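You operate a simulated robot arm through the tools that you are given. There is no shell and no other tool.

The job below is to be done with a simulated two-armed robot. You get a single attempt, and the scene is never put back.

Task
Weigh the black-striped cube in the dish and bin it by weight.
Fine: zero the scale with the empty dish on it; put the dish back.

It is judged by the outcome, as a careful person would: the job done as asked, and still so three seconds after it is handed in. It fails if anything else is knocked over, pushed out of place, dropped, spilled or broken.

Robot
Two 7-joint arms with two-finger parallel grippers on one trunk that stands fixed in place. Base frame: the origin is at the foot of the trunk, x ahead of it, y to its left, z up. Lengths are in cm, angles in degrees, forces in N, time in s.
The left shoulder is at [6.2, 19.9, 117.9], the right one opposite. With the tool pointing down near the work surface each hand reaches from about 26 to 70 cm from the base axis, measured 20 degrees to its own side. Payload 1.57 kg a hand.
The TCP of each hand is the grasp point between the finger pads, 3 cm short of the fingertips. In the tool frame z runs along the fingers and y along their closing line. The gripper opens to 11 cm. The fingers are 2.4 cm wide and 1.2 cm thick; the gripper's body (4.8 by 11.2 cm) begins 7.8 cm behind the TCP.
Orientation is told as [roll, pitch, yaw] about the base's x, y, z axes, in that order, counted from this pose: with the fingers straight down and closing along the base's y, the tool's x points along the base's -x, its y along +y and its z along -z.

Tools
- The arms move only by the tool arm_command. It takes "left_steps", "right_steps" or both (then of equal length, played together; a hand with none holds still); each is a list that holds one entry, the list of rows, each a list of 7 numbers: the shift along the tool's x, y, z in units of 200 mm (1.0 is 200 mm), then the turn, a rotation vector about the tool's x, y, z in units of 120 degrees (1.0 is 120 degrees), then the opening, from 0 (shut) to 1 (fully open). In form: [[[x, y, z, ax, ay, az, grip], ...]]. A call has 1 to 20 rows; each row is the pose to reach, as a shift and turn from the pose commanded when the call began, along the tool's axes at that moment. A call with a number of a shift or a turn outside -1 to 1 is refused whole. Rows are played at 5 a second. More than 5 cm and 8.6 degrees between two rows, or a gripper value outside its range, and nothing of the call is played. Where a pose cannot be reached the arm comes as near as it can. A force on the tool above 40 N (or 10 N above the force at the start of the call, whichever is more), or a blocked arm, ends the call early, and 0.2 s more pass. Each finger travels about 7.2 cm/s and halts on what it meets, pressing with about 42 N; the grip force reading is that of the motor and also rises with nothing between the fingers. The clock runs only during rows and for 0.2 s after the last one: add rows that repeat a pose to give the fingers time. It gives the time, the measured TCP pose, the force on the tool (base axes), the opening and the grip force at its end, in the units of the frame above (readings bear some noise), with the torque about the TCP (base axes, N m) and any sound that the robot's microphone picked up.
- Cameras (640 x 400 px; columns grow to the right, rows downward): "scene" is now at [9.54, 4.65, 175.92]; the picture's right is [0.55, -0.83, 0.00], its down [-0.66, -0.44, -0.61] and it looks along [0.51, 0.34, -0.79] (base axes); focal length 331 px, centre (320, 200). "left" rides on the left gripper at [7, -1.6, -14.1] in its tool frame; the picture's right is [0.23, 0.97, 0.00], its down [-0.85, 0.20, -0.48] and it looks along [-0.47, 0.11, 0.88] (tool axes); focal length 222 px, centre (320, 200). "right" rides on the right gripper at [7, 1.6, -14.1] in its tool frame; the picture's right is [-0.23, 0.97, 0.00], its down [-0.85, -0.20, -0.48] and it looks along [-0.47, -0.11, 0.88] (tool axes); focal length 222 px, centre (320, 200). There is no depth. A picture from a camera that has moved, and an enlarged one, comes with that camera's place and axes in the base frame and with its lens.
- get_image(camera): a new picture of that camera. No time passes.
- raise_lower(by): slides the trunk up (or, below 0, down) by that many cm; the arms and the scene camera ride with it, the base frame stays. It gives what a move gives, with no picture.
- aim_head(pan, tilt): turns the head with the scene camera to pan (to the left, within 86 degrees either way) and tilt (down, from -29 to 69), counted from straight ahead of the robot. It gives what a move gives.
- enlarge(camera, box): a new picture of the part [left, top, right, bottom] of that camera's present view, enlarged. No time passes.
- job_done(): hands the job in; it is judged then, once.

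Nothing tells you positions but the pictures and the camera data. Unless the task says otherwise, let go and move clear before handing in.

The tools are called after "Call:" by a JSON object that holds its "fn" and its "kwargs". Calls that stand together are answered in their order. arm_command: Moves the arms, as the interface text tells. Its arguments: {"type":"object","properties":{"left_steps":{"type":"array"},"right_steps":{"type":"array"}},"required":[]} The other tools are called the same way: raise_lower (by) slides the trunk up or down; aim_head (pan, tilt) turns the head that bears the scene camera; get_image (camera) takes a picture; enlarge (camera, box) takes an enlarged picture of a part of a camera's view; job_done () hands the job in.

At the start:

```text
time: 0.0
left_tool_pos: [35.71, 38.22, 119.4]
left_tcp_rot: [-0.1, 0.1, 0.0]
left_force: [0.4, 0.4, 0.0]
left_wrist_torque: [-0.01, 0.02, 0.0]
left_gripper_width: 11.01
left_grasp_force: 0.0
right_tool_pos: [44.66, 4.84, 124.37]
right_tcp_rot: [0.0, 0.1, 0.0]
right_force: [0.8, 0.8, -0.6]
right_wrist_torque: [0.01, -0.01, 0.03]
right_gripper_width: 11.0
right_grasp_force: 0.1
trunk travel left (down, up): [-77.5, 21.5]
head pan, tilt: [33.5, 52.1]
```

scene: 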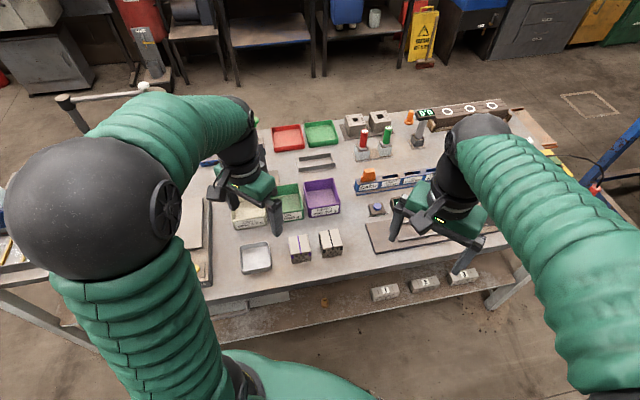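
right: 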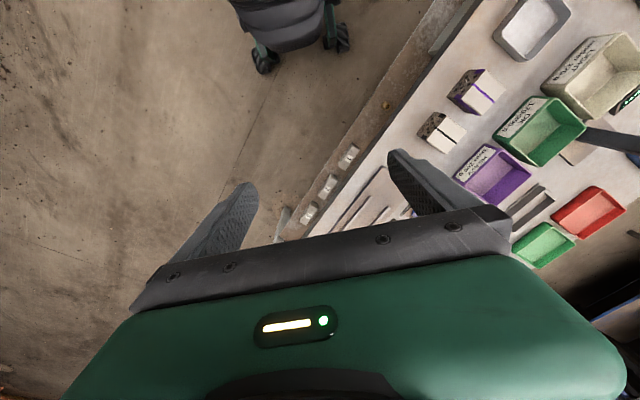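
left: 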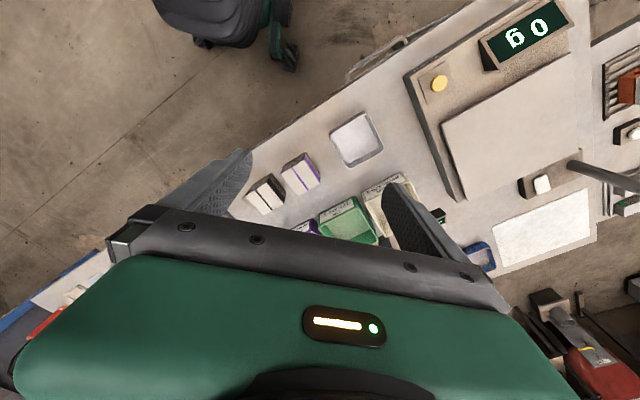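

I see a bench with three labelled bins, a square dish, two cubes and a scale at the left with a display and a yellow button. I'll take closer pictures first.

Call:
{"fn": "enlarge", "kwargs": {"camera": "scene", "box": [200, 160, 400, 285]}}

Call:
{"fn": "enlarge", "kwargs": {"camera": "left", "box": [240, 0, 640, 250]}}

Call:
{"fn": "enlarge", "kwargs": {"camera": "right", "box": [380, 0, 640, 220]}}

Call:
{"fn": "enlarge", "kwargs": {"camera": "scene", "box": [340, 90, 580, 240]}}

```text
3.20 times, centred on (300, 222) of scene
camera zoom: at [9.54, 4.65, 175.92], right [0.55, -0.83, 0.0], down [-0.66, -0.44, -0.61], along [0.51, 0.34, -0.79], focal length 1060 px, centre (384, 128)
```

zoom: 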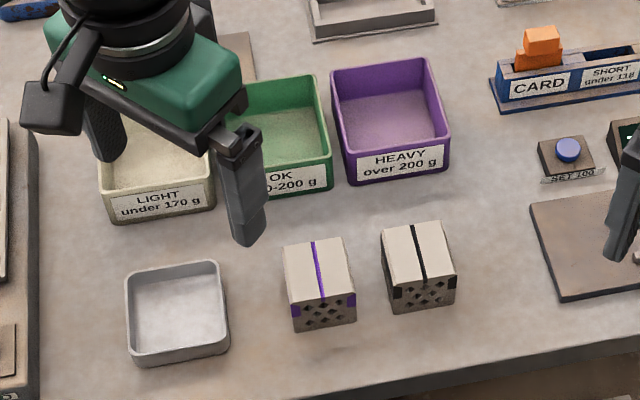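

```text
1.60 times, centred on (440, 125) of left
camera zoom: at [28.77, 36.56, 133.53], right [-0.23, 0.97, 0.0], down [0.86, 0.2, 0.48], along [0.47, 0.11, -0.88], focal length 355 px, centre (128, 320)
```

zoom: 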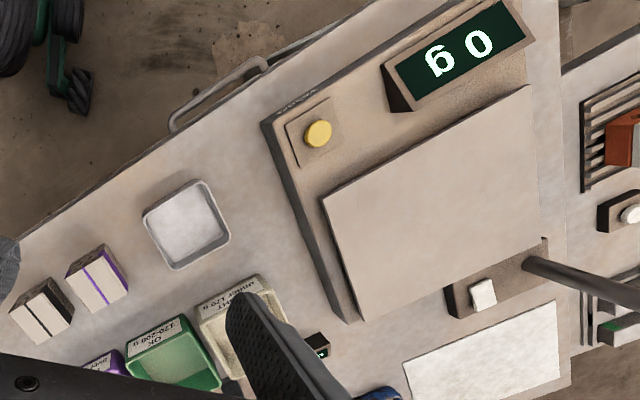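

```text
1.82 times, centred on (510, 110) of right
camera zoom: at [37.86, 6.63, 138.57], right [0.23, 0.97, 0.0], down [0.86, -0.2, 0.48], along [0.47, -0.11, -0.88], focal length 404 px, centre (-26, 364)
```

zoom: 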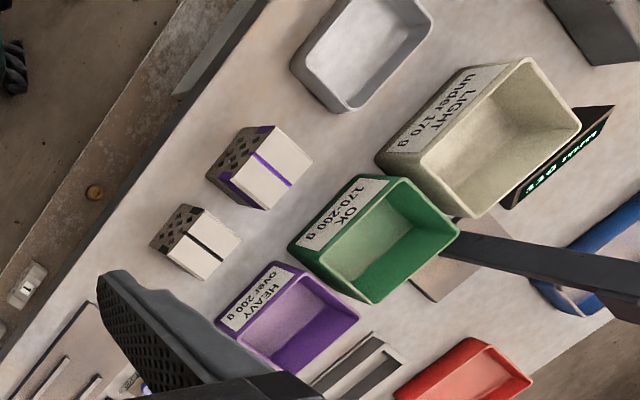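

```text
2.67 times, centred on (460, 165) of scene
camera zoom: at [9.54, 4.65, 175.92], right [0.55, -0.83, 0.0], down [-0.66, -0.44, -0.61], along [0.51, 0.34, -0.79], focal length 883 px, centre (-53, 293)
```

zoom: 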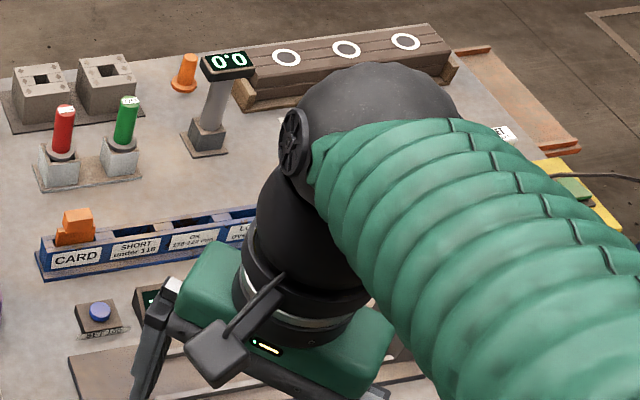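

The table stands turned by about 42° to the robot, with the scale to its left. I'll turn the head to view the scale and dish area.

Call:
{"fn": "aim_head", "kwargs": {"pan": 62, "tilt": 55}}

Call:
{"fn": "get_image", "kwargs": {"camera": "scene"}}

```text
time: 0.9
left_tool_pos: [35.48, 38.27, 119.39]
left_tcp_rot: [0.1, 0.0, 0.1]
left_force: [0.3, -0.4, 0.5]
left_wrist_torque: [0.0, 0.01, -0.01]
left_gripper_width: 11.03
left_grasp_force: 0.1
right_tool_pos: [44.6, 4.88, 124.44]
right_tcp_rot: [0.0, 0.0, 0.0]
right_force: [0.1, 0.0, 1.1]
right_wrist_torque: [-0.02, 0.02, -0.01]
right_gripper_width: 10.99
right_grasp_force: 0.1
trunk travel left (down, up): [-77.5, 21.5]
head pan, tilt: [62.0, 55.0]
```

```text
taken
camera scene: at [6.67, 6.87, 175.55], right [0.88, -0.47, 0.0], down [-0.39, -0.72, -0.57], along [0.27, 0.51, -0.82], focal length 331 px, centre (320, 200)
```

scene: 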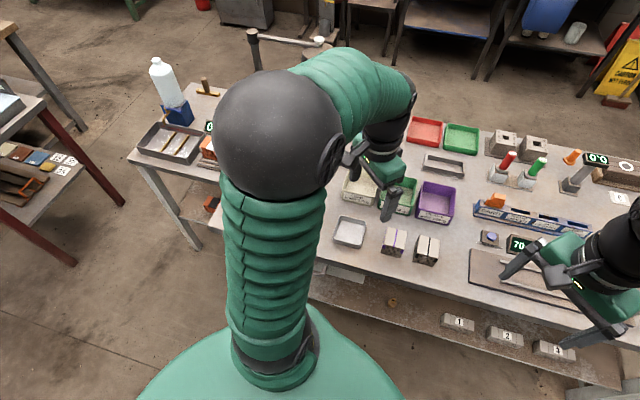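

The left arm hides the scale from the head, so I'll move the left hand over it, turned to match the table, and look with its camera.

Call:
{"fn": "arm_command", "kwargs": {"left_steps": [[[0.08, 0.16, 0, 0, 0, -0.058, 1], [0.17, 0.33, 0, 0, 0, -0.117, 1], [0.26, 0.5, 0, 0, 0, -0.175, 1], [0.35, 0.66, 0, 0, 0, -0.233, 1], [0.43, 0.83, 0, 0, 0, -0.292, 1], [0.525, 1.0, 0, 0, 0, -0.35, 1], [0.525, 1.0, 0, 0, 0, -0.35, 1]]]}}

Call:
{"fn": "get_image", "kwargs": {"camera": "left"}}

Call:
{"fn": "get_image", "kwargs": {"camera": "scene"}}

```text
time: 2.5
left_tool_pos: [25.25, 58.49, 119.34]
left_tcp_rot: [0.0, 0.0, 42.1]
left_force: [-0.5, -0.8, -0.6]
left_wrist_torque: [0.01, -0.02, -0.01]
left_gripper_width: 11.01
left_grasp_force: 0.1
right_tool_pos: [44.69, 4.79, 124.39]
right_tcp_rot: [0.0, 0.1, 0.0]
right_force: [0.0, -0.7, 0.4]
right_wrist_torque: [0.01, 0.04, 0.02]
right_gripper_width: 11.0
right_grasp_force: 0.1
trunk travel left (down, up): [-77.5, 21.5]
head pan, tilt: [62.0, 55.0]
```

```text
taken
camera left: at [21.26, 52.44, 133.57], right [-0.82, 0.57, 0.0], down [0.5, 0.72, 0.48], along [0.27, 0.39, -0.88], focal length 222 px, centre (320, 200)
```

left: 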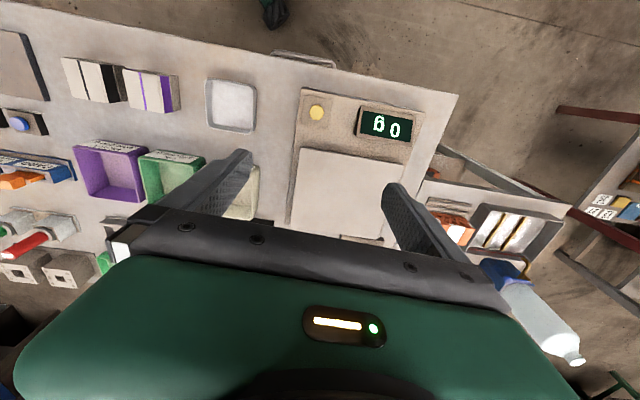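

```text
taken
camera scene: at [6.66, 7.13, 175.54], right [0.88, -0.47, 0.0], down [-0.39, -0.72, -0.57], along [0.27, 0.5, -0.82], focal length 331 px, centre (320, 200)
```

scene: 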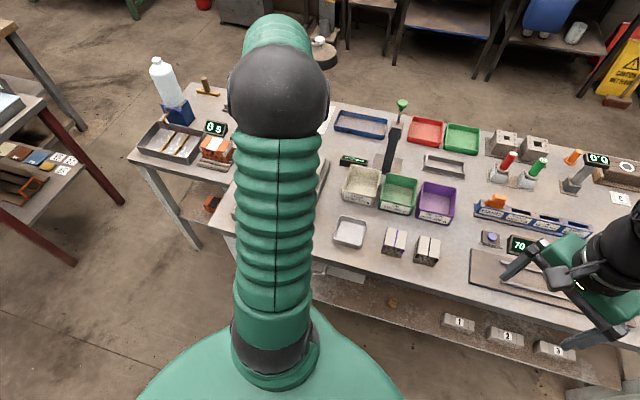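

The scale now shows in the left camera: button near the table front, display beside it, platform behind. I'll enlarge it.

Call:
{"fn": "enlarge", "kwargs": {"camera": "left", "box": [190, 60, 470, 240]}}

Call:
{"fn": "enlarge", "kwargs": {"camera": "left", "box": [40, 40, 290, 210]}}

Call:
{"fn": "enlarge", "kwargs": {"camera": "scene", "box": [310, 90, 510, 280]}}

```text
2.22 times, centred on (330, 150) of left
camera zoom: at [21.26, 52.44, 133.57], right [-0.82, 0.57, 0.0], down [0.5, 0.72, 0.48], along [0.27, 0.39, -0.88], focal length 494 px, centre (298, 311)
```

zoom: 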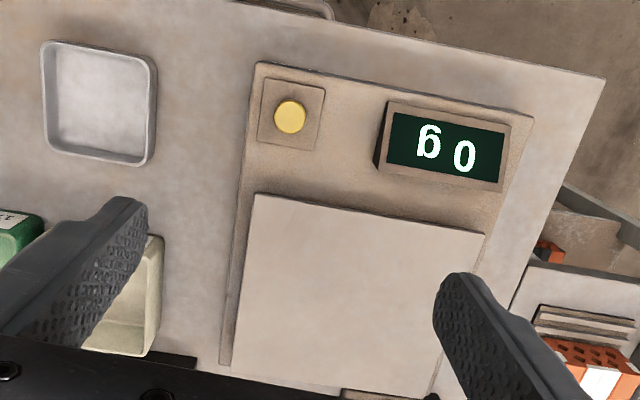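

```text
2.35 times, centred on (165, 125) of left
camera zoom: at [21.26, 52.44, 133.57], right [-0.82, 0.57, 0.0], down [0.5, 0.72, 0.48], along [0.27, 0.39, -0.88], focal length 523 px, centre (685, 376)
```

zoom: 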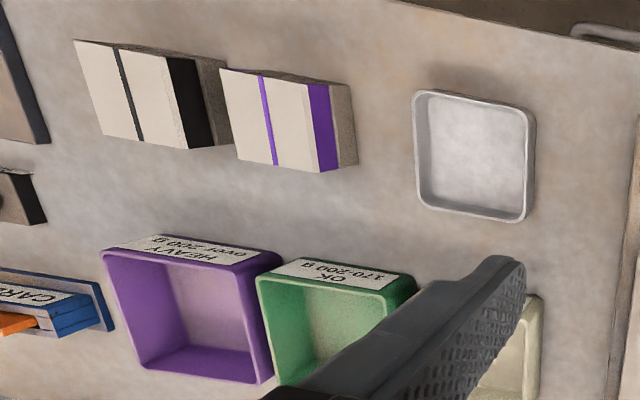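

```text
2.11 times, centred on (410, 185) of scene
camera zoom: at [6.66, 7.13, 175.54], right [0.88, -0.47, 0.0], down [-0.39, -0.72, -0.57], along [0.27, 0.5, -0.82], focal length 697 px, centre (130, 232)
```

zoom: 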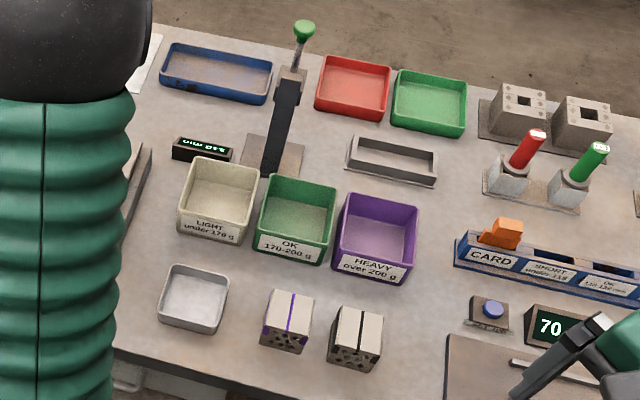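

The dish (about 9 cm square, turned about 45°) is near (37.9, 46.7), the scale's platform near (30, 75), its button near (25, 56.6). Next I move the left hand above the dish to refine heights.

Call:
{"fn": "arm_command", "kwargs": {"left_steps": [[[-0.015, -0.2, 0.1, 0, 0, -0.005, 1], [-0.03, -0.4, 0.2, 0, 0, -0.01, 1], [-0.046, -0.6, 0.35, 0, 0, -0.015, 1], [-0.06, -0.75, 0.5, 0, 0, -0.02, 1], [-0.076, -0.863, 0.68, 0, 0, -0.025, 1], [-0.076, -0.863, 0.865, 0, 0, -0.025, 1], [-0.076, -0.863, 0.865, 0, 0, -0.025, 1]]]}}

Call:
{"fn": "get_image", "kwargs": {"camera": "left"}}

Call:
{"fn": "get_image", "kwargs": {"camera": "scene"}}

```text
refused: row 3 steps farther than a row can; nothing moved
```

```text
taken
camera left: at [21.26, 52.44, 133.57], right [-0.82, 0.57, 0.0], down [0.5, 0.72, 0.48], along [0.27, 0.39, -0.88], focal length 222 px, centre (320, 200)
```

left: 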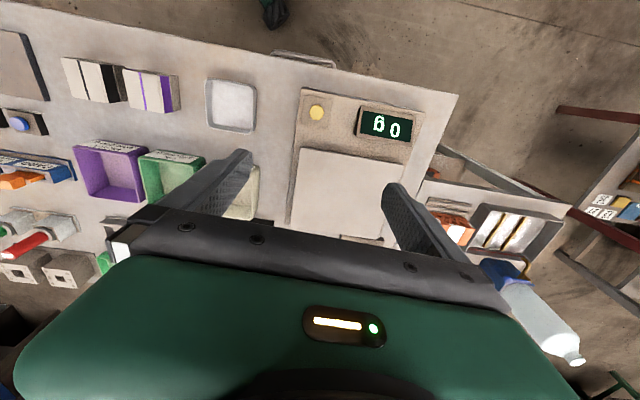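

```text
taken
camera scene: at [6.66, 7.13, 175.54], right [0.88, -0.47, 0.0], down [-0.39, -0.72, -0.57], along [0.27, 0.5, -0.82], focal length 331 px, centre (320, 200)
```

scene: 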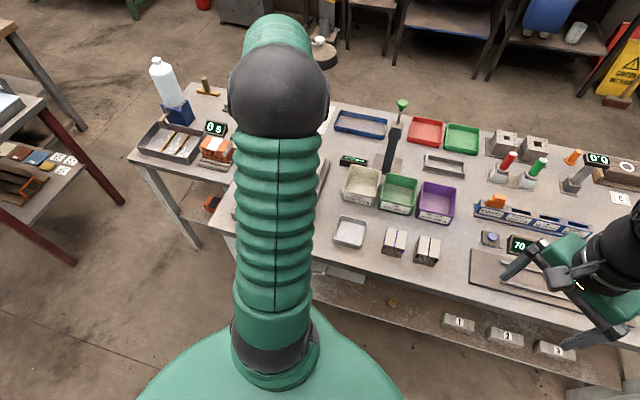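

The move was refused because one row was too long; nothing changed. I'll replay it with shorter steps to hover above the dish.

Call:
{"fn": "arm_command", "kwargs": {"left_steps": [[[-0.015, -0.18, 0.1, 0, 0, -0.005, 1], [-0.03, -0.36, 0.2, 0, 0, -0.01, 1], [-0.046, -0.54, 0.3, 0, 0, -0.015, 1], [-0.06, -0.7, 0.45, 0, 0, -0.02, 1], [-0.076, -0.82, 0.6, 0, 0, -0.025, 1], [-0.076, -0.863, 0.75, 0, 0, -0.025, 1], [-0.076, -0.863, 0.865, 0, 0, -0.025, 1], [-0.076, -0.863, 0.865, 0, 0, -0.025, 1]]]}}

Call:
{"fn": "get_image", "kwargs": {"camera": "left"}}

Call:
{"fn": "get_image", "kwargs": {"camera": "scene"}}

```text
time: 4.3
left_tool_pos: [37.77, 46.52, 102.18]
left_tcp_rot: [0.0, 0.0, 45.0]
left_force: [0.2, -0.4, 0.3]
left_wrist_torque: [-0.03, 0.01, 0.02]
left_gripper_width: 11.0
left_grasp_force: 0.0
right_tool_pos: [44.68, 5.0, 124.47]
right_tcp_rot: [-0.1, 0.0, 0.0]
right_force: [0.4, -0.4, -0.9]
right_wrist_torque: [0.01, 0.0, 0.03]
right_gripper_width: 11.0
right_grasp_force: 0.1
trunk travel left (down, up): [-77.5, 21.5]
head pan, tilt: [62.0, 55.0]
```

```text
taken
camera left: at [34.01, 40.23, 116.27], right [-0.85, 0.53, 0.0], down [0.46, 0.75, 0.48], along [0.25, 0.41, -0.88], focal length 222 px, centre (320, 200)
```

left: 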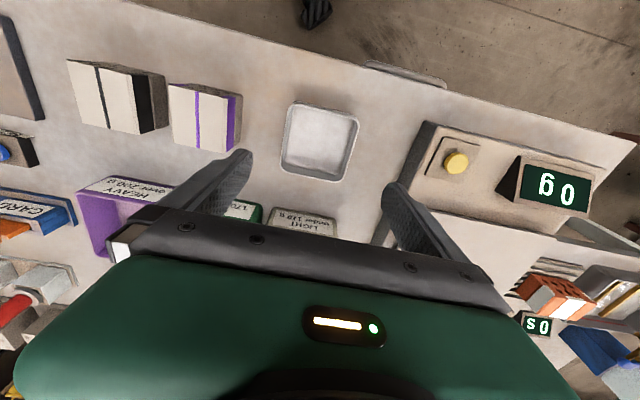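

```text
taken
camera scene: at [6.75, 6.98, 175.55], right [0.88, -0.47, 0.0], down [-0.39, -0.72, -0.57], along [0.27, 0.5, -0.82], focal length 331 px, centre (320, 200)
```

scene: 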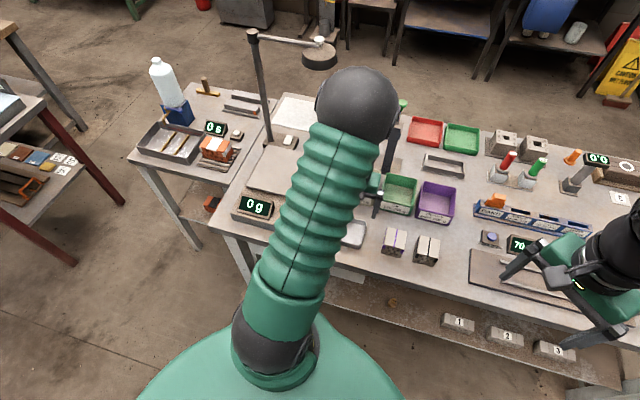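

From here the head sees the scale and a post with a horizontal arm and disc behind it. I'll enlarge both views to refine positions and the hazard.

Call:
{"fn": "enlarge", "kwargs": {"camera": "scene", "box": [200, 20, 400, 250]}}

Call:
{"fn": "enlarge", "kwargs": {"camera": "left", "box": [240, 80, 440, 205]}}

Call:
{"fn": "enlarge", "kwargs": {"camera": "left", "box": [400, 100, 640, 250]}}

Call:
{"fn": "enlarge", "kwargs": {"camera": "left", "box": [40, 40, 280, 190]}}

```text
1.74 times, centred on (300, 135) of scene
camera zoom: at [6.75, 6.98, 175.55], right [0.88, -0.47, 0.0], down [-0.39, -0.72, -0.57], along [0.27, 0.5, -0.82], focal length 576 px, centre (355, 313)
```

zoom: 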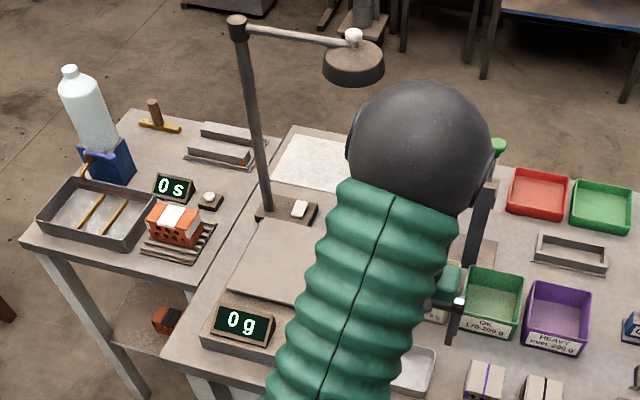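

```text
3.20 times, centred on (340, 142) of left
camera zoom: at [34.01, 40.23, 116.27], right [-0.85, 0.53, 0.0], down [0.46, 0.75, 0.48], along [0.25, 0.41, -0.88], focal length 711 px, centre (256, 384)
```

zoom: 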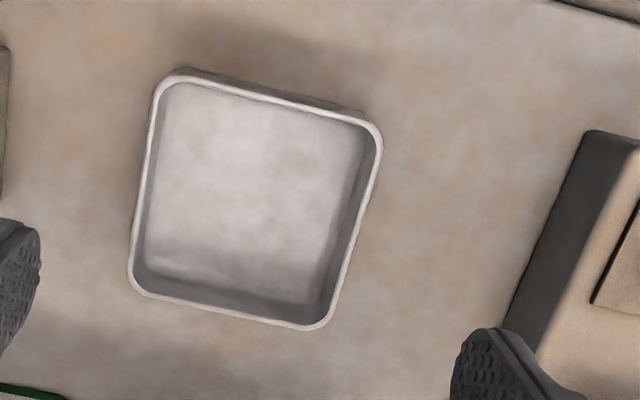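

```text
2.67 times, centred on (520, 175) of left
camera zoom: at [34.01, 40.23, 116.27], right [-0.85, 0.53, 0.0], down [0.46, 0.75, 0.48], along [0.25, 0.41, -0.88], focal length 592 px, centre (-213, 267)
```

zoom: 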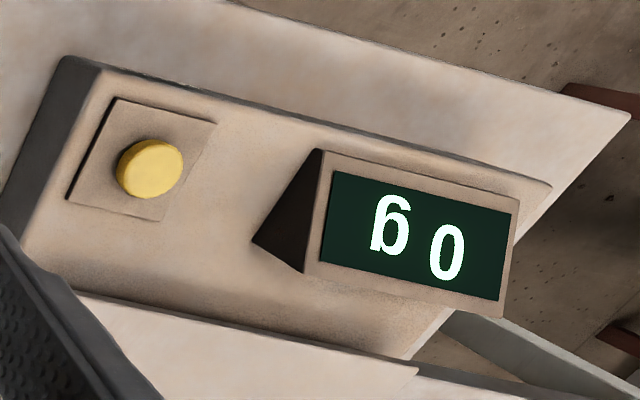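

```text
2.67 times, centred on (160, 115) of left
camera zoom: at [34.01, 40.23, 116.27], right [-0.85, 0.53, 0.0], down [0.46, 0.75, 0.48], along [0.25, 0.41, -0.88], focal length 592 px, centre (747, 427)
```

zoom: 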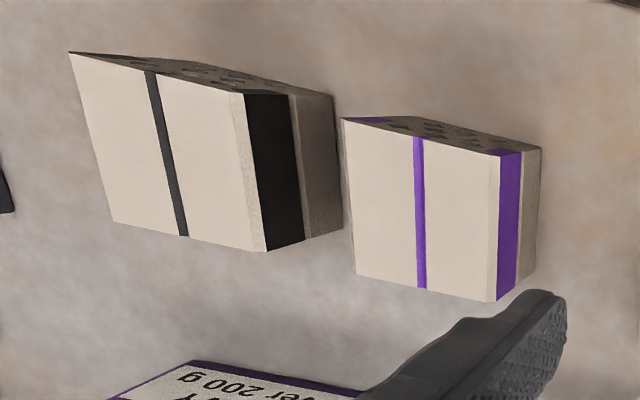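

Triangulation gives: table top z≈85, dish rim z≈87.5 centred (38.4, 46.75), yaw≈46.5°, cube 6 cm centred (54.1, 30.2) yaw≈45°. I'll lower the open gripper straddling the dish.

Call:
{"fn": "arm_command", "kwargs": {"left_steps": [[[-0.014, -0.007, 0.2, 0, 0, -0.006, 1], [-0.028, -0.014, 0.4, 0, 0, -0.0125, 1], [-0.028, -0.014, 0.55, 0, 0, -0.0125, 1], [-0.028, -0.014, 0.634, 0, 0, -0.0125, 1], [-0.028, -0.014, 0.634, 0, 0, -0.0125, 1]]]}}

Call:
{"fn": "get_image", "kwargs": {"camera": "left"}}

Call:
{"fn": "enlarge", "kwargs": {"camera": "left", "box": [180, 100, 480, 290]}}

```text
time: 5.5
left_tool_pos: [38.38, 46.59, 89.28]
left_tcp_rot: [-0.1, 0.0, 46.5]
left_force: [0.1, 0.2, -0.6]
left_wrist_torque: [-0.01, -0.01, -0.02]
left_gripper_width: 10.98
left_grasp_force: 0.0
right_tool_pos: [44.67, 4.79, 124.39]
right_tcp_rot: [0.0, 0.1, 0.0]
right_force: [0.2, -0.1, -0.1]
right_wrist_torque: [0.04, -0.01, -0.01]
right_gripper_width: 10.99
right_grasp_force: 0.0
trunk travel left (down, up): [-77.5, 21.5]
head pan, tilt: [62.0, 55.0]
```

```text
taken
camera left: at [34.82, 40.29, 103.46], right [-0.86, 0.51, 0.0], down [0.44, 0.76, 0.48], along [0.24, 0.41, -0.88], focal length 222 px, centre (320, 200)
```

left: 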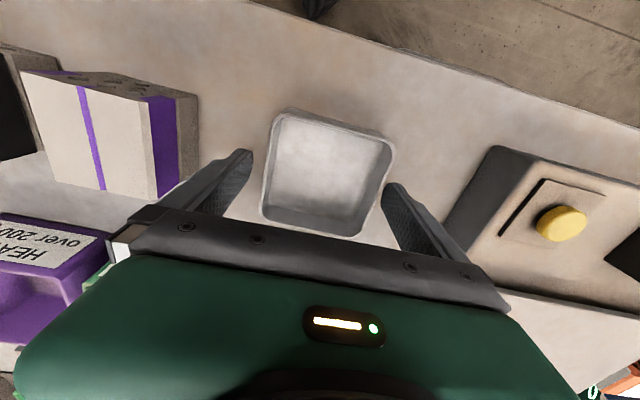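

```text
2.11 times, centred on (330, 195) of left
camera zoom: at [34.82, 40.29, 103.46], right [-0.86, 0.51, 0.0], down [0.44, 0.76, 0.48], along [0.24, 0.41, -0.88], focal length 468 px, centre (299, 210)
```

zoom: 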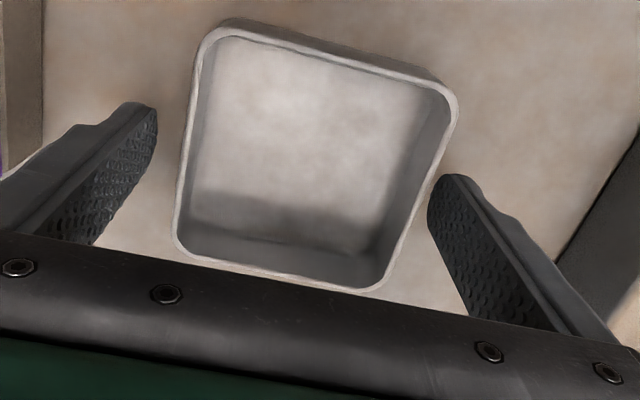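

The fingers straddle the dish symmetrically with clear gaps. I'll go down 1 cm and close.

Call:
{"fn": "arm_command", "kwargs": {"left_steps": [[[0, 0, 0.025, 0, 0, 0, 1], [0, 0, 0.048, 0, 0, 0, 1], [0, 0, 0.048, 0, 0, 0, 0.9], [0, 0, 0.048, 0, 0, 0, 0.82], [0, 0, 0.048, 0, 0, 0, 0.76], [0, 0, 0.048, 0, 0, 0, 0.7], [0, 0, 0.048, 0, 0, 0, 0.7]]]}}

Call:
{"fn": "get_image", "kwargs": {"camera": "left"}}

```text
time: 7.1
left_tool_pos: [38.46, 46.59, 88.4]
left_tcp_rot: [-0.1, 0.0, 46.4]
left_force: [0.3, 0.6, -0.1]
left_wrist_torque: [-0.01, -0.01, 0.0]
left_gripper_width: 8.93
left_grasp_force: 42.0
right_tool_pos: [44.71, 4.82, 124.4]
right_tcp_rot: [0.0, 0.0, 0.0]
right_force: [-0.7, -0.2, -0.6]
right_wrist_torque: [0.01, 0.0, 0.0]
right_gripper_width: 11.0
right_grasp_force: 0.1
trunk travel left (down, up): [-77.5, 21.5]
head pan, tilt: [62.0, 55.0]
```

```text
taken
camera left: at [34.87, 40.35, 102.57], right [-0.86, 0.51, 0.0], down [0.44, 0.76, 0.48], along [0.24, 0.41, -0.88], focal length 222 px, centre (320, 200)
```

left: 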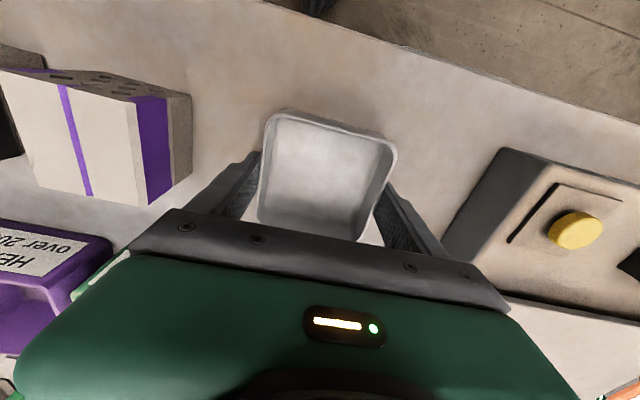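

The dish is gripped (8.9 cm). I'll lift it gently and travel part-way toward the scale platform (z≈91, centre about (30, 74)).

Call:
{"fn": "arm_command", "kwargs": {"left_steps": [[[0, 0, -0.08, 0, 0, 0, 0.7], [0, 0, -0.25, 0, 0, 0, 0.7], [0, 0, -0.45, 0, 0, 0, 0.7], [0, 0, -0.65, 0, 0, 0, 0.7], [-0.05, 0.12, -0.8, 0, 0, 0, 0.7], [-0.15, 0.32, -0.8, 0, 0, 0, 0.7], [-0.24, 0.52, -0.8, 0, 0, 0, 0.7], [-0.28, 0.62, -0.8, 0, 0, 0, 0.7], [-0.28, 0.62, -0.8, 0, 0, 0, 0.7]]]}}

Call:
{"fn": "get_image", "kwargs": {"camera": "left"}}

Call:
{"fn": "get_image", "kwargs": {"camera": "scene"}}

```text
time: 9.1
left_tool_pos: [33.12, 59.19, 104.37]
left_tcp_rot: [0.0, 0.0, 46.6]
left_force: [0.9, -0.4, 0.1]
left_wrist_torque: [-0.02, -0.01, -0.03]
left_gripper_width: 8.94
left_grasp_force: 42.0
right_tool_pos: [44.67, 4.73, 124.57]
right_tcp_rot: [0.1, 0.0, 0.0]
right_force: [0.8, -0.1, -1.1]
right_wrist_torque: [0.03, -0.01, -0.02]
right_gripper_width: 11.01
right_grasp_force: 0.0
trunk travel left (down, up): [-77.5, 21.5]
head pan, tilt: [62.0, 55.0]
```

```text
taken
camera left: at [29.65, 52.95, 118.61], right [-0.86, 0.51, 0.0], down [0.44, 0.76, 0.48], along [0.24, 0.41, -0.88], focal length 222 px, centre (320, 200)
```

left: 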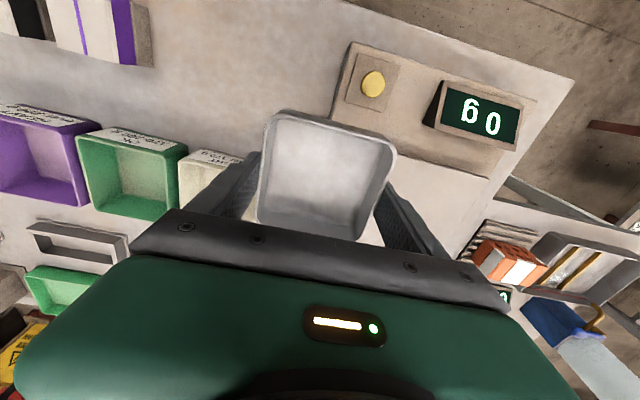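

```text
taken
camera scene: at [6.71, 6.86, 175.55], right [0.88, -0.47, 0.0], down [-0.39, -0.72, -0.57], along [0.27, 0.51, -0.82], focal length 331 px, centre (320, 200)
```

scene: 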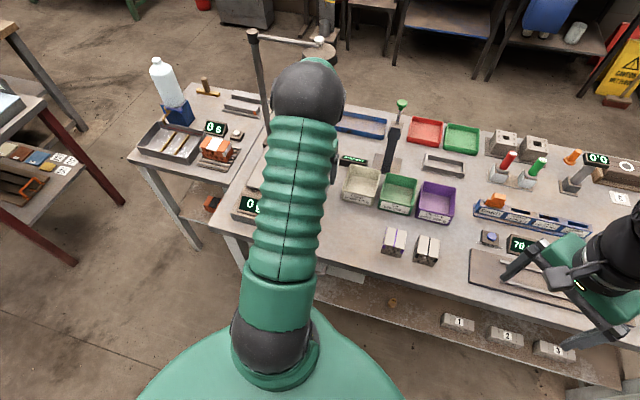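

The dish hangs level and is on its way. I'll carry it over the platform and lower it to about 1 cm above the expected surface.

Call:
{"fn": "arm_command", "kwargs": {"left_steps": [[[-0.1, 0.2, 0, 0, 0, 0, 0.7], [-0.2, 0.41, 0, 0, 0, 0, 0.7], [-0.304, 0.625, 0, 0, 0, 0, 0.7], [-0.304, 0.625, 0.15, 0, 0, 0, 0.7], [-0.304, 0.625, 0.3, 0, 0, 0, 0.7], [-0.304, 0.625, 0.4, 0, 0, 0, 0.7], [-0.304, 0.625, 0.4, 0, 0, 0, 0.7]]]}}

Call:
{"fn": "get_image", "kwargs": {"camera": "left"}}

Call:
{"fn": "get_image", "kwargs": {"camera": "scene"}}

```text
time: 10.7
left_tool_pos: [28.4, 72.29, 96.35]
left_tcp_rot: [0.0, 0.1, 46.5]
left_force: [-0.6, 0.1, -0.5]
left_wrist_torque: [0.0, 0.02, 0.0]
left_gripper_width: 8.92
left_grasp_force: 41.4
right_tool_pos: [44.65, 4.85, 124.45]
right_tcp_rot: [-0.1, 0.0, 0.0]
right_force: [-0.2, 0.1, 1.0]
right_wrist_torque: [0.01, -0.01, 0.0]
right_gripper_width: 11.0
right_grasp_force: 0.3
trunk travel left (down, up): [-77.5, 21.5]
head pan, tilt: [62.0, 55.0]
```

```text
taken
camera left: at [24.88, 66.02, 110.47], right [-0.86, 0.51, 0.0], down [0.44, 0.76, 0.48], along [0.24, 0.41, -0.88], focal length 222 px, centre (320, 200)
```

left: 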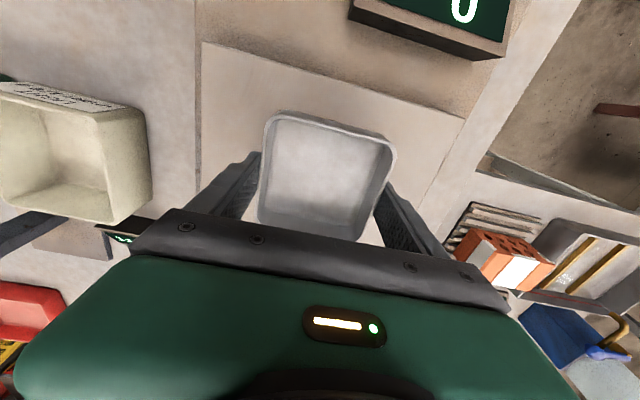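

```text
taken
camera scene: at [6.67, 7.33, 175.54], right [0.88, -0.47, 0.0], down [-0.39, -0.73, -0.57], along [0.27, 0.5, -0.82], focal length 331 px, centre (320, 200)
```

scene: 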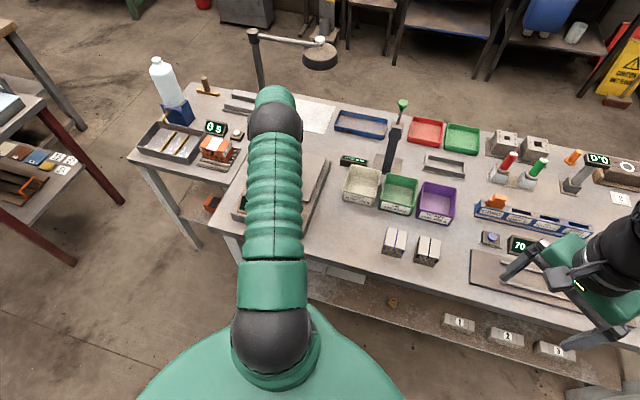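

The dish is over the platform, well inside its edges. I'll lower it slowly toward contact, checking force.

Call:
{"fn": "arm_command", "kwargs": {"left_steps": [[[0, 0, 0.04, 0, 0, 0, 0.7], [0, 0, 0.065, 0, 0, 0, 0.7], [0, 0, 0.08, 0, 0, 0, 0.7], [0, 0, 0.085, 0, 0, 0, 0.7]]]}}

Call:
{"fn": "get_image", "kwargs": {"camera": "left"}}

```text
time: 11.7
left_tool_pos: [28.23, 72.16, 94.89]
left_tcp_rot: [0.1, -0.1, 46.5]
left_force: [0.8, 3.9, 12.4]
left_wrist_torque: [-0.49, 0.17, -0.06]
left_gripper_width: 8.9
left_grasp_force: 41.5
right_tool_pos: [44.59, 4.76, 124.42]
right_tcp_rot: [0.0, 0.0, 0.0]
right_force: [0.3, -1.2, -0.2]
right_wrist_torque: [0.0, -0.01, -0.03]
right_gripper_width: 10.99
right_grasp_force: 0.0
trunk travel left (down, up): [-77.5, 21.5]
head pan, tilt: [62.0, 55.0]
```

```text
taken
camera left: at [24.75, 65.92, 109.04], right [-0.86, 0.51, 0.0], down [0.44, 0.76, 0.48], along [0.24, 0.42, -0.88], focal length 222 px, centre (320, 200)
```

left: 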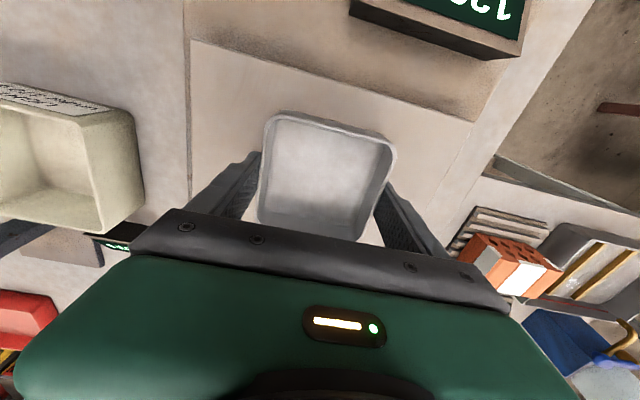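

The dish is touching the platform (12 N, display reacting). I'll open the fingers and rise straight up.

Call:
{"fn": "arm_command", "kwargs": {"left_steps": [[[0, 0, -0.005, 0, 0, 0, 0.75], [0, 0, -0.005, 0, 0, 0, 0.85], [0, 0, -0.005, 0, 0, 0, 1], [0, 0, -0.005, 0, 0, 0, 1], [0, 0, -0.1, 0, 0, 0, 1], [0, 0, -0.25, 0, 0, 0, 1], [0, 0, -0.45, 0, 0, 0, 1], [0, 0, -0.45, 0, 0, 0, 1]]]}}

Call:
{"fn": "get_image", "kwargs": {"camera": "left"}}

```text
time: 13.5
left_tool_pos: [28.19, 72.08, 103.66]
left_tcp_rot: [0.0, 0.1, 46.5]
left_force: [-0.5, -0.3, -0.2]
left_wrist_torque: [0.0, 0.01, -0.01]
left_gripper_width: 10.99
left_grasp_force: 0.2
right_tool_pos: [44.8, 4.81, 124.33]
right_tcp_rot: [0.0, 0.0, 0.1]
right_force: [0.0, -0.5, -0.7]
right_wrist_torque: [0.02, 0.04, -0.02]
right_gripper_width: 11.0
right_grasp_force: 0.1
trunk travel left (down, up): [-77.5, 21.5]
head pan, tilt: [62.0, 55.0]
```

```text
taken
camera left: at [24.71, 65.82, 117.93], right [-0.86, 0.51, 0.0], down [0.44, 0.76, 0.48], along [0.24, 0.41, -0.88], focal length 222 px, centre (320, 200)
```

left: 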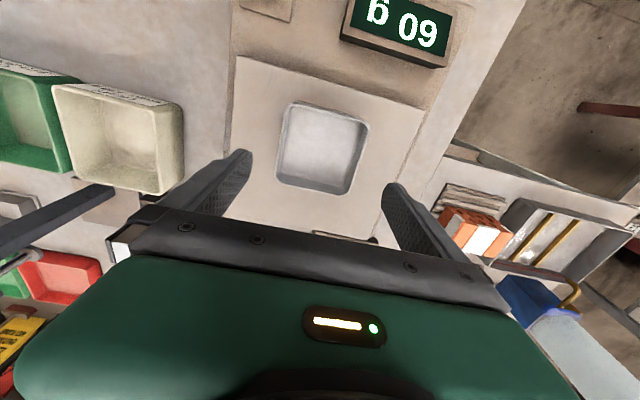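

The display shows 60 g with the dish alone. Now I close the fingers and hover above the yellow button.

Call:
{"fn": "arm_command", "kwargs": {"left_steps": [[[0.17, -0.1, 0, 0, 0, 0, 0.8], [0.34, -0.2, 0, 0, 0, 0, 0.5], [0.51, -0.31, 0, 0, 0, 0, 0.2], [0.68, -0.415, 0, 0, 0, 0, 0], [0.68, -0.415, 0.15, 0, 0, 0, 0], [0.68, -0.415, 0.3, 0, 0, 0, 0], [0.68, -0.415, 0.3, 0, 0, 0, 0]]]}}

Call:
{"fn": "get_image", "kwargs": {"camera": "left"}}

Call:
{"fn": "enlarge", "kwargs": {"camera": "left", "box": [220, 80, 460, 230]}}

```text
time: 15.1
left_tool_pos: [24.84, 56.55, 97.87]
left_tcp_rot: [0.0, 0.0, 46.4]
left_force: [0.3, -0.7, 0.1]
left_wrist_torque: [0.03, 0.04, -0.03]
left_gripper_width: 0.0
left_grasp_force: 20.9
right_tool_pos: [44.68, 4.8, 124.37]
right_tcp_rot: [0.0, 0.0, 0.0]
right_force: [0.0, -0.5, 0.5]
right_wrist_torque: [-0.05, 0.02, -0.01]
right_gripper_width: 11.0
right_grasp_force: 0.1
trunk travel left (down, up): [-77.5, 21.5]
head pan, tilt: [62.0, 55.0]
```

```text
taken
camera left: at [21.33, 50.26, 112.08], right [-0.86, 0.51, 0.0], down [0.44, 0.76, 0.48], along [0.24, 0.41, -0.88], focal length 222 px, centre (320, 200)
```

left: 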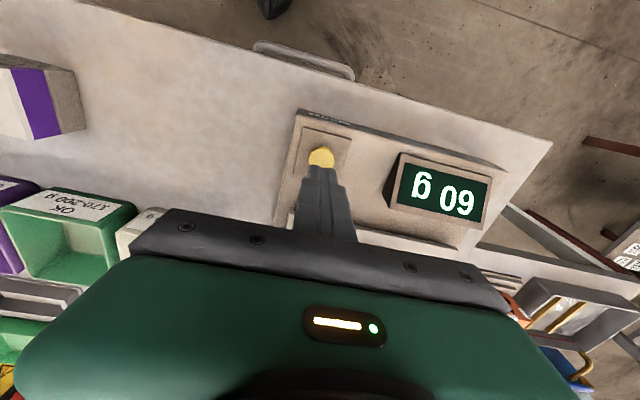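

```text
2.67 times, centred on (340, 155) of left
camera zoom: at [21.33, 50.26, 112.08], right [-0.86, 0.51, 0.0], down [0.44, 0.76, 0.48], along [0.24, 0.41, -0.88], focal length 592 px, centre (267, 320)
```

zoom: 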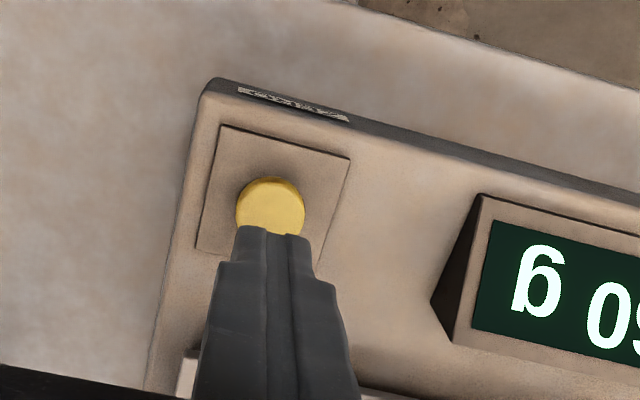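

The fingertips are lined up over the button. There's a small label on the scale's front; I'll try to read it before pressing.

Call:
{"fn": "enlarge", "kwargs": {"camera": "left", "box": [300, 106, 360, 134]}}

Call:
{"fn": "enlarge", "kwargs": {"camera": "scene", "box": [210, 170, 330, 245]}}

```text
10.67 times, centred on (330, 120) of left
camera zoom: at [21.33, 50.26, 112.08], right [-0.86, 0.51, 0.0], down [0.44, 0.76, 0.48], along [0.24, 0.41, -0.88], focal length 2369 px, centre (213, 1053)
```

zoom: 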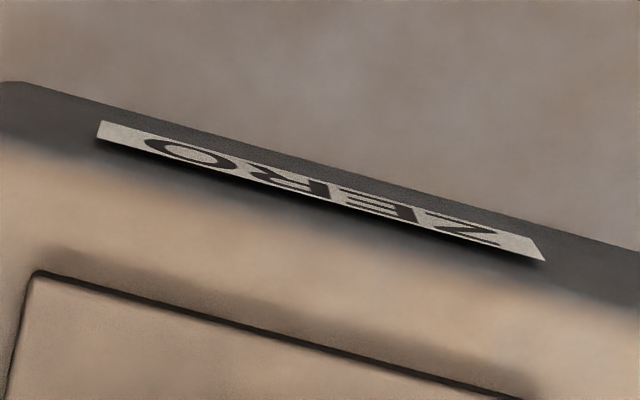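

```text
5.33 times, centred on (270, 208) of scene
camera zoom: at [6.63, 7.14, 175.55], right [0.88, -0.47, 0.0], down [-0.39, -0.72, -0.57], along [0.27, 0.5, -0.82], focal length 1767 px, centre (587, 160)
```

zoom: 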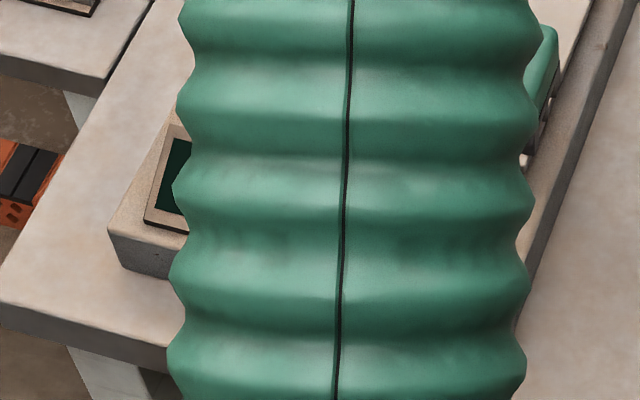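

The label reads ZERO. I'll press down gently in small steps.

Call:
{"fn": "arm_command", "kwargs": {"left_steps": [[[0.008, 0, 0.1, 0, 0, 0, 0], [0.008, 0, 0.17, 0, 0, 0, 0], [0.008, 0, 0.19, 0, 0, 0, 0], [0.008, 0, 0.2, 0, 0, 0, 0], [0.008, 0, 0.21, 0, 0, 0, 0]]]}}

Call:
{"fn": "get_image", "kwargs": {"camera": "left"}}

```text
time: 16.3
left_tool_pos: [24.65, 56.47, 93.59]
left_tcp_rot: [0.0, 0.0, 46.5]
left_force: [-1.2, 0.6, 7.8]
left_wrist_torque: [0.01, 0.06, 0.03]
left_gripper_width: 0.0
left_grasp_force: 21.3
right_tool_pos: [44.57, 4.66, 124.49]
right_tcp_rot: [0.0, 0.0, 0.0]
right_force: [0.3, 1.1, 0.2]
right_wrist_torque: [0.01, -0.02, 0.02]
right_gripper_width: 11.0
right_grasp_force: 0.2
trunk travel left (down, up): [-77.5, 21.5]
head pan, tilt: [62.0, 55.0]
heard: click
```

```text
taken
camera left: at [21.22, 50.16, 107.82], right [-0.86, 0.5, 0.0], down [0.44, 0.76, 0.48], along [0.24, 0.41, -0.88], focal length 222 px, centre (320, 200)
```

left: 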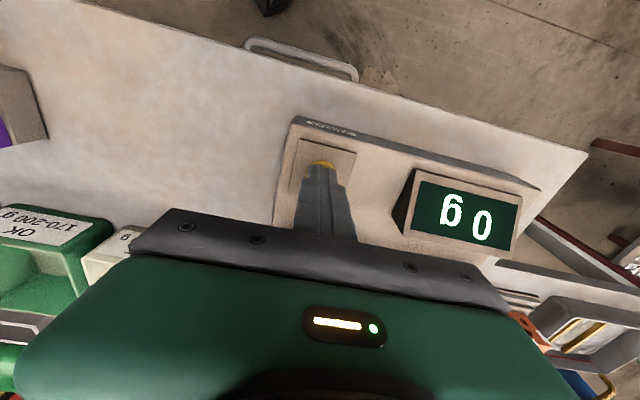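

A click was heard and the scale now reads 0 g with the dish on it. I'll rise and travel toward the black-striped cube.

Call:
{"fn": "arm_command", "kwargs": {"left_steps": [[[0, 0, -0.1, 0, 0, 0, 0], [0, 0, -0.3, 0, 0, 0, 0], [0, 0, -0.5, 0, 0, 0, 0], [-0.005, -0.2, -0.55, 0, 0, 0, 0.2], [-0.01, -0.4, -0.6, 0, 0, 0, 0.4], [-0.015, -0.6, -0.6, 0, 0, 0, 0.6], [-0.02, -0.8, -0.6, 0, 0, 0, 0.73], [-0.03, -0.99, -0.6, 0, 0, 0, 0.73], [-0.03, -0.99, -0.6, 0, 0, 0, 0.73]]]}}

Call:
{"fn": "get_image", "kwargs": {"camera": "left"}}

Call:
{"fn": "get_image", "kwargs": {"camera": "scene"}}

```text
time: 18.3
left_tool_pos: [39.53, 43.3, 105.68]
left_tcp_rot: [-0.1, 0.0, 46.5]
left_force: [0.9, 0.7, 0.0]
left_wrist_torque: [0.0, -0.03, 0.02]
left_gripper_width: 8.0
left_grasp_force: 0.1
right_tool_pos: [44.53, 4.88, 124.45]
right_tcp_rot: [0.0, 0.0, 0.0]
right_force: [0.6, 0.1, 0.4]
right_wrist_torque: [-0.03, -0.01, 0.04]
right_gripper_width: 10.99
right_grasp_force: 0.1
trunk travel left (down, up): [-77.5, 21.5]
head pan, tilt: [62.0, 55.0]
```

```text
taken
camera left: at [35.94, 37.06, 119.82], right [-0.86, 0.51, 0.0], down [0.44, 0.76, 0.48], along [0.24, 0.41, -0.88], focal length 222 px, centre (320, 200)
```

left: 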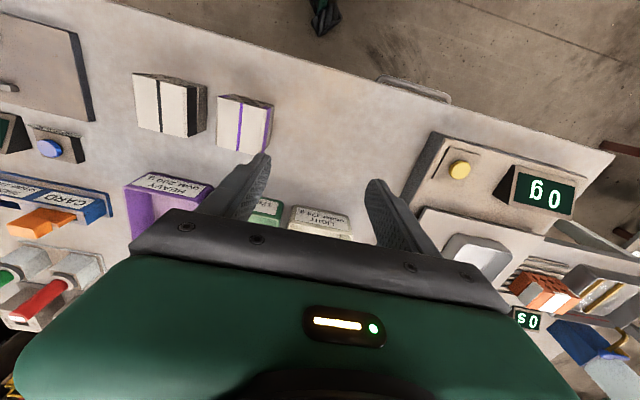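

```text
taken
camera scene: at [6.66, 6.87, 175.56], right [0.88, -0.47, 0.0], down [-0.39, -0.72, -0.57], along [0.27, 0.51, -0.82], focal length 331 px, centre (320, 200)
```

scene: 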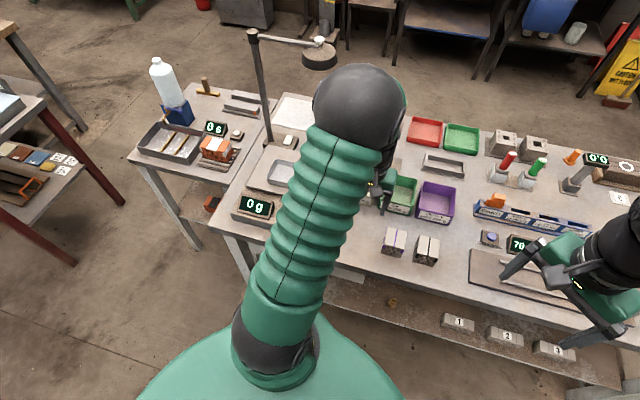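

The scale holds 0 g with the dish. I continue to hover above the black-striped cube.

Call:
{"fn": "arm_command", "kwargs": {"left_steps": [[[-0.005, -0.2, 0, 0, 0, 0.003, 0.73], [-0.01, -0.4, 0.05, 0, 0, 0.006, 0.73], [-0.015, -0.6, 0.1, 0, 0, 0.01, 0.73], [-0.02, -0.8, 0.15, 0, 0, 0.0125, 0.73], [-0.022, -0.979, 0.2, 0, 0, 0.0125, 0.73], [-0.022, -0.979, 0.3, 0, 0, 0.0125, 0.73], [-0.022, -0.979, 0.3, 0, 0, 0.0125, 0.73]]]}}

Call:
{"fn": "get_image", "kwargs": {"camera": "left"}}

Call:
{"fn": "enlarge", "kwargs": {"camera": "left", "box": [200, 60, 460, 240]}}

```text
time: 19.9
left_tool_pos: [54.24, 30.12, 99.49]
left_tcp_rot: [0.0, 0.0, 45.0]
left_force: [0.0, -0.6, -0.1]
left_wrist_torque: [0.0, -0.02, 0.01]
left_gripper_width: 8.03
left_grasp_force: 0.0
right_tool_pos: [44.66, 4.9, 124.42]
right_tcp_rot: [0.0, 0.1, -0.1]
right_force: [0.1, -0.2, -0.8]
right_wrist_torque: [0.02, 0.0, 0.01]
right_gripper_width: 11.01
right_grasp_force: 0.0
trunk travel left (down, up): [-77.5, 21.5]
head pan, tilt: [62.0, 55.0]
```

```text
taken
camera left: at [50.44, 23.95, 113.67], right [-0.85, 0.53, 0.0], down [0.46, 0.75, 0.48], along [0.25, 0.41, -0.88], focal length 222 px, centre (320, 200)
```

left: 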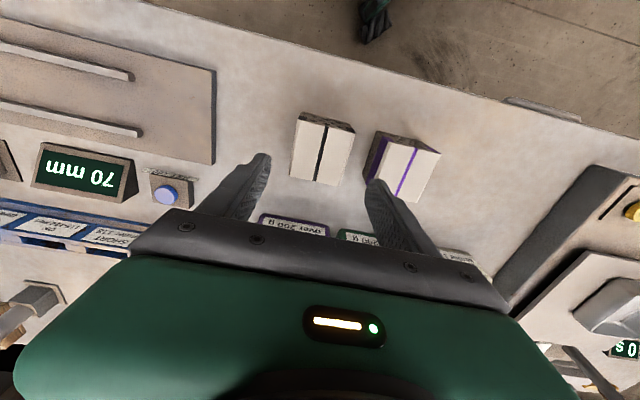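

```text
2.22 times, centred on (330, 150) of left
camera zoom: at [50.44, 23.95, 113.67], right [-0.85, 0.53, 0.0], down [0.46, 0.75, 0.48], along [0.25, 0.41, -0.88], focal length 494 px, centre (298, 311)
```

zoom: 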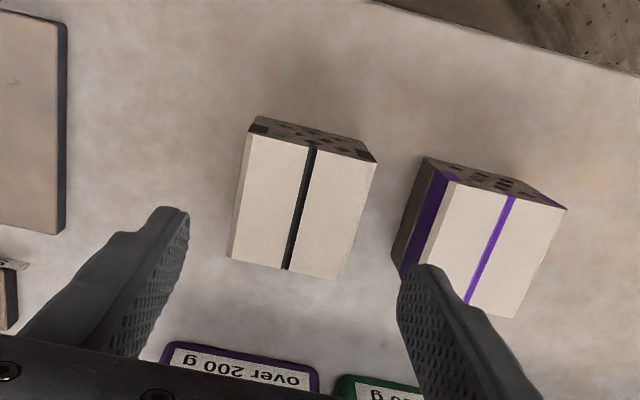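

The cube is centred between the fingers, with clearance from the purple cube. I'll lower to the cube's top level, so only the upper half is gripped, and close.

Call:
{"fn": "arm_command", "kwargs": {"left_steps": [[[0.004, 0, 0.15, 0, 0, 0, 0.73], [0.008, 0, 0.3, 0, 0, 0, 0.73], [0.008, 0, 0.4, 0, 0, 0, 0.73], [0.008, 0, 0.425, 0, 0, 0, 0.73], [0.008, 0, 0.425, 0, 0, 0, 0.62], [0.008, 0, 0.425, 0, 0, 0, 0.55], [0.008, 0, 0.425, 0, 0, 0, 0.45], [0.008, 0, 0.425, 0, 0, 0, 0.45]]]}}

Call:
{"fn": "get_image", "kwargs": {"camera": "left"}}

```text
time: 21.7
left_tool_pos: [54.23, 29.93, 91.07]
left_tcp_rot: [0.0, 0.0, 44.9]
left_force: [-0.5, 0.6, 0.8]
left_wrist_torque: [0.07, 0.02, -0.04]
left_gripper_width: 5.89
left_grasp_force: 42.1
right_tool_pos: [44.75, 4.9, 124.51]
right_tcp_rot: [0.1, 0.0, 0.0]
right_force: [0.8, -0.4, 0.8]
right_wrist_torque: [0.0, -0.01, 0.0]
right_gripper_width: 11.02
right_grasp_force: 0.1
trunk travel left (down, up): [-77.5, 21.5]
head pan, tilt: [62.0, 55.0]
```

```text
taken
camera left: at [50.42, 23.81, 105.24], right [-0.85, 0.53, 0.0], down [0.46, 0.75, 0.48], along [0.25, 0.41, -0.88], focal length 222 px, centre (320, 200)
```

left: 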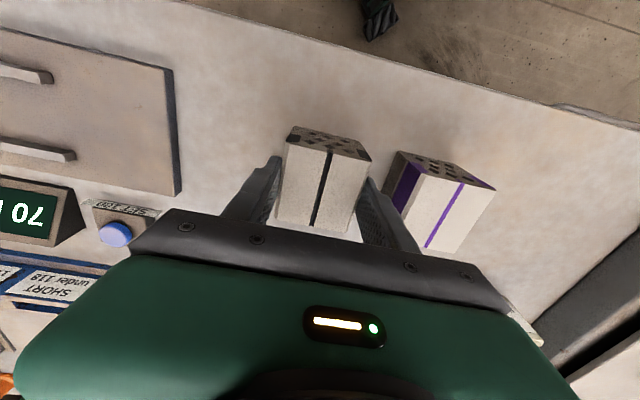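

The cube is gripped (5.9 cm). I'll lift it straight up and carry it toward the scale at height.

Call:
{"fn": "arm_command", "kwargs": {"left_steps": [[[0, 0, -0.08, 0, 0, 0, 0.45], [0, 0, -0.25, 0, 0, 0, 0.45], [0, 0, -0.45, 0, 0, 0, 0.45], [0, 0, -0.65, 0, 0, 0, 0.45], [-0.02, 0.15, -0.75, 0, 0, 0, 0.45], [-0.06, 0.35, -0.75, 0, 0, 0, 0.45], [-0.1, 0.55, -0.75, 0, 0, 0, 0.45], [-0.15, 0.75, -0.75, 0, 0, 0, 0.45], [-0.2, 0.95, -0.75, 0, 0, 0, 0.45], [-0.2, 0.95, -0.75, 0, 0, 0, 0.45]]]}}

Call:
{"fn": "get_image", "kwargs": {"camera": "left"}}

Call:
{"fn": "get_image", "kwargs": {"camera": "scene"}}

```text
time: 23.9
left_tool_pos: [43.31, 46.48, 105.87]
left_tcp_rot: [0.0, 0.1, 45.1]
left_force: [-0.2, -0.5, -1.8]
left_wrist_torque: [-0.03, 0.03, 0.02]
left_gripper_width: 5.89
left_grasp_force: 42.2
right_tool_pos: [44.78, 4.9, 124.4]
right_tcp_rot: [0.0, 0.1, 0.0]
right_force: [-0.2, 0.3, 0.1]
right_wrist_torque: [0.0, 0.03, -0.01]
right_gripper_width: 11.0
right_grasp_force: 0.1
trunk travel left (down, up): [-77.5, 21.5]
head pan, tilt: [62.0, 55.0]
```

```text
taken
camera left: at [39.59, 40.23, 120.03], right [-0.85, 0.53, 0.0], down [0.46, 0.75, 0.48], along [0.25, 0.41, -0.88], focal length 222 px, centre (320, 200)
```

left: 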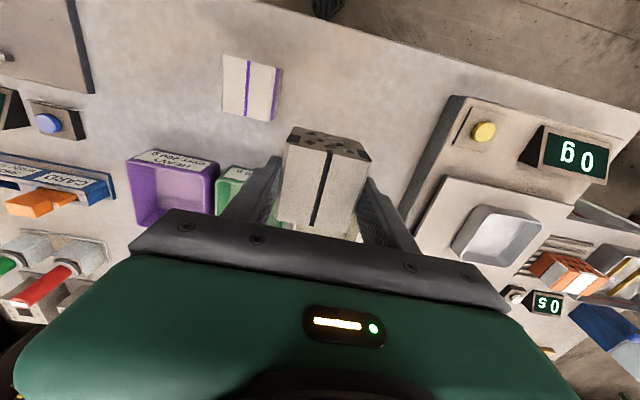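

```text
taken
camera scene: at [6.82, 7.07, 175.54], right [0.88, -0.47, 0.0], down [-0.39, -0.72, -0.57], along [0.27, 0.5, -0.82], focal length 331 px, centre (320, 200)
```

scene: 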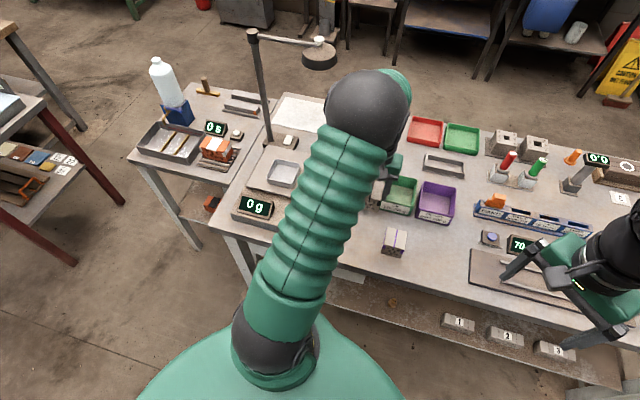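

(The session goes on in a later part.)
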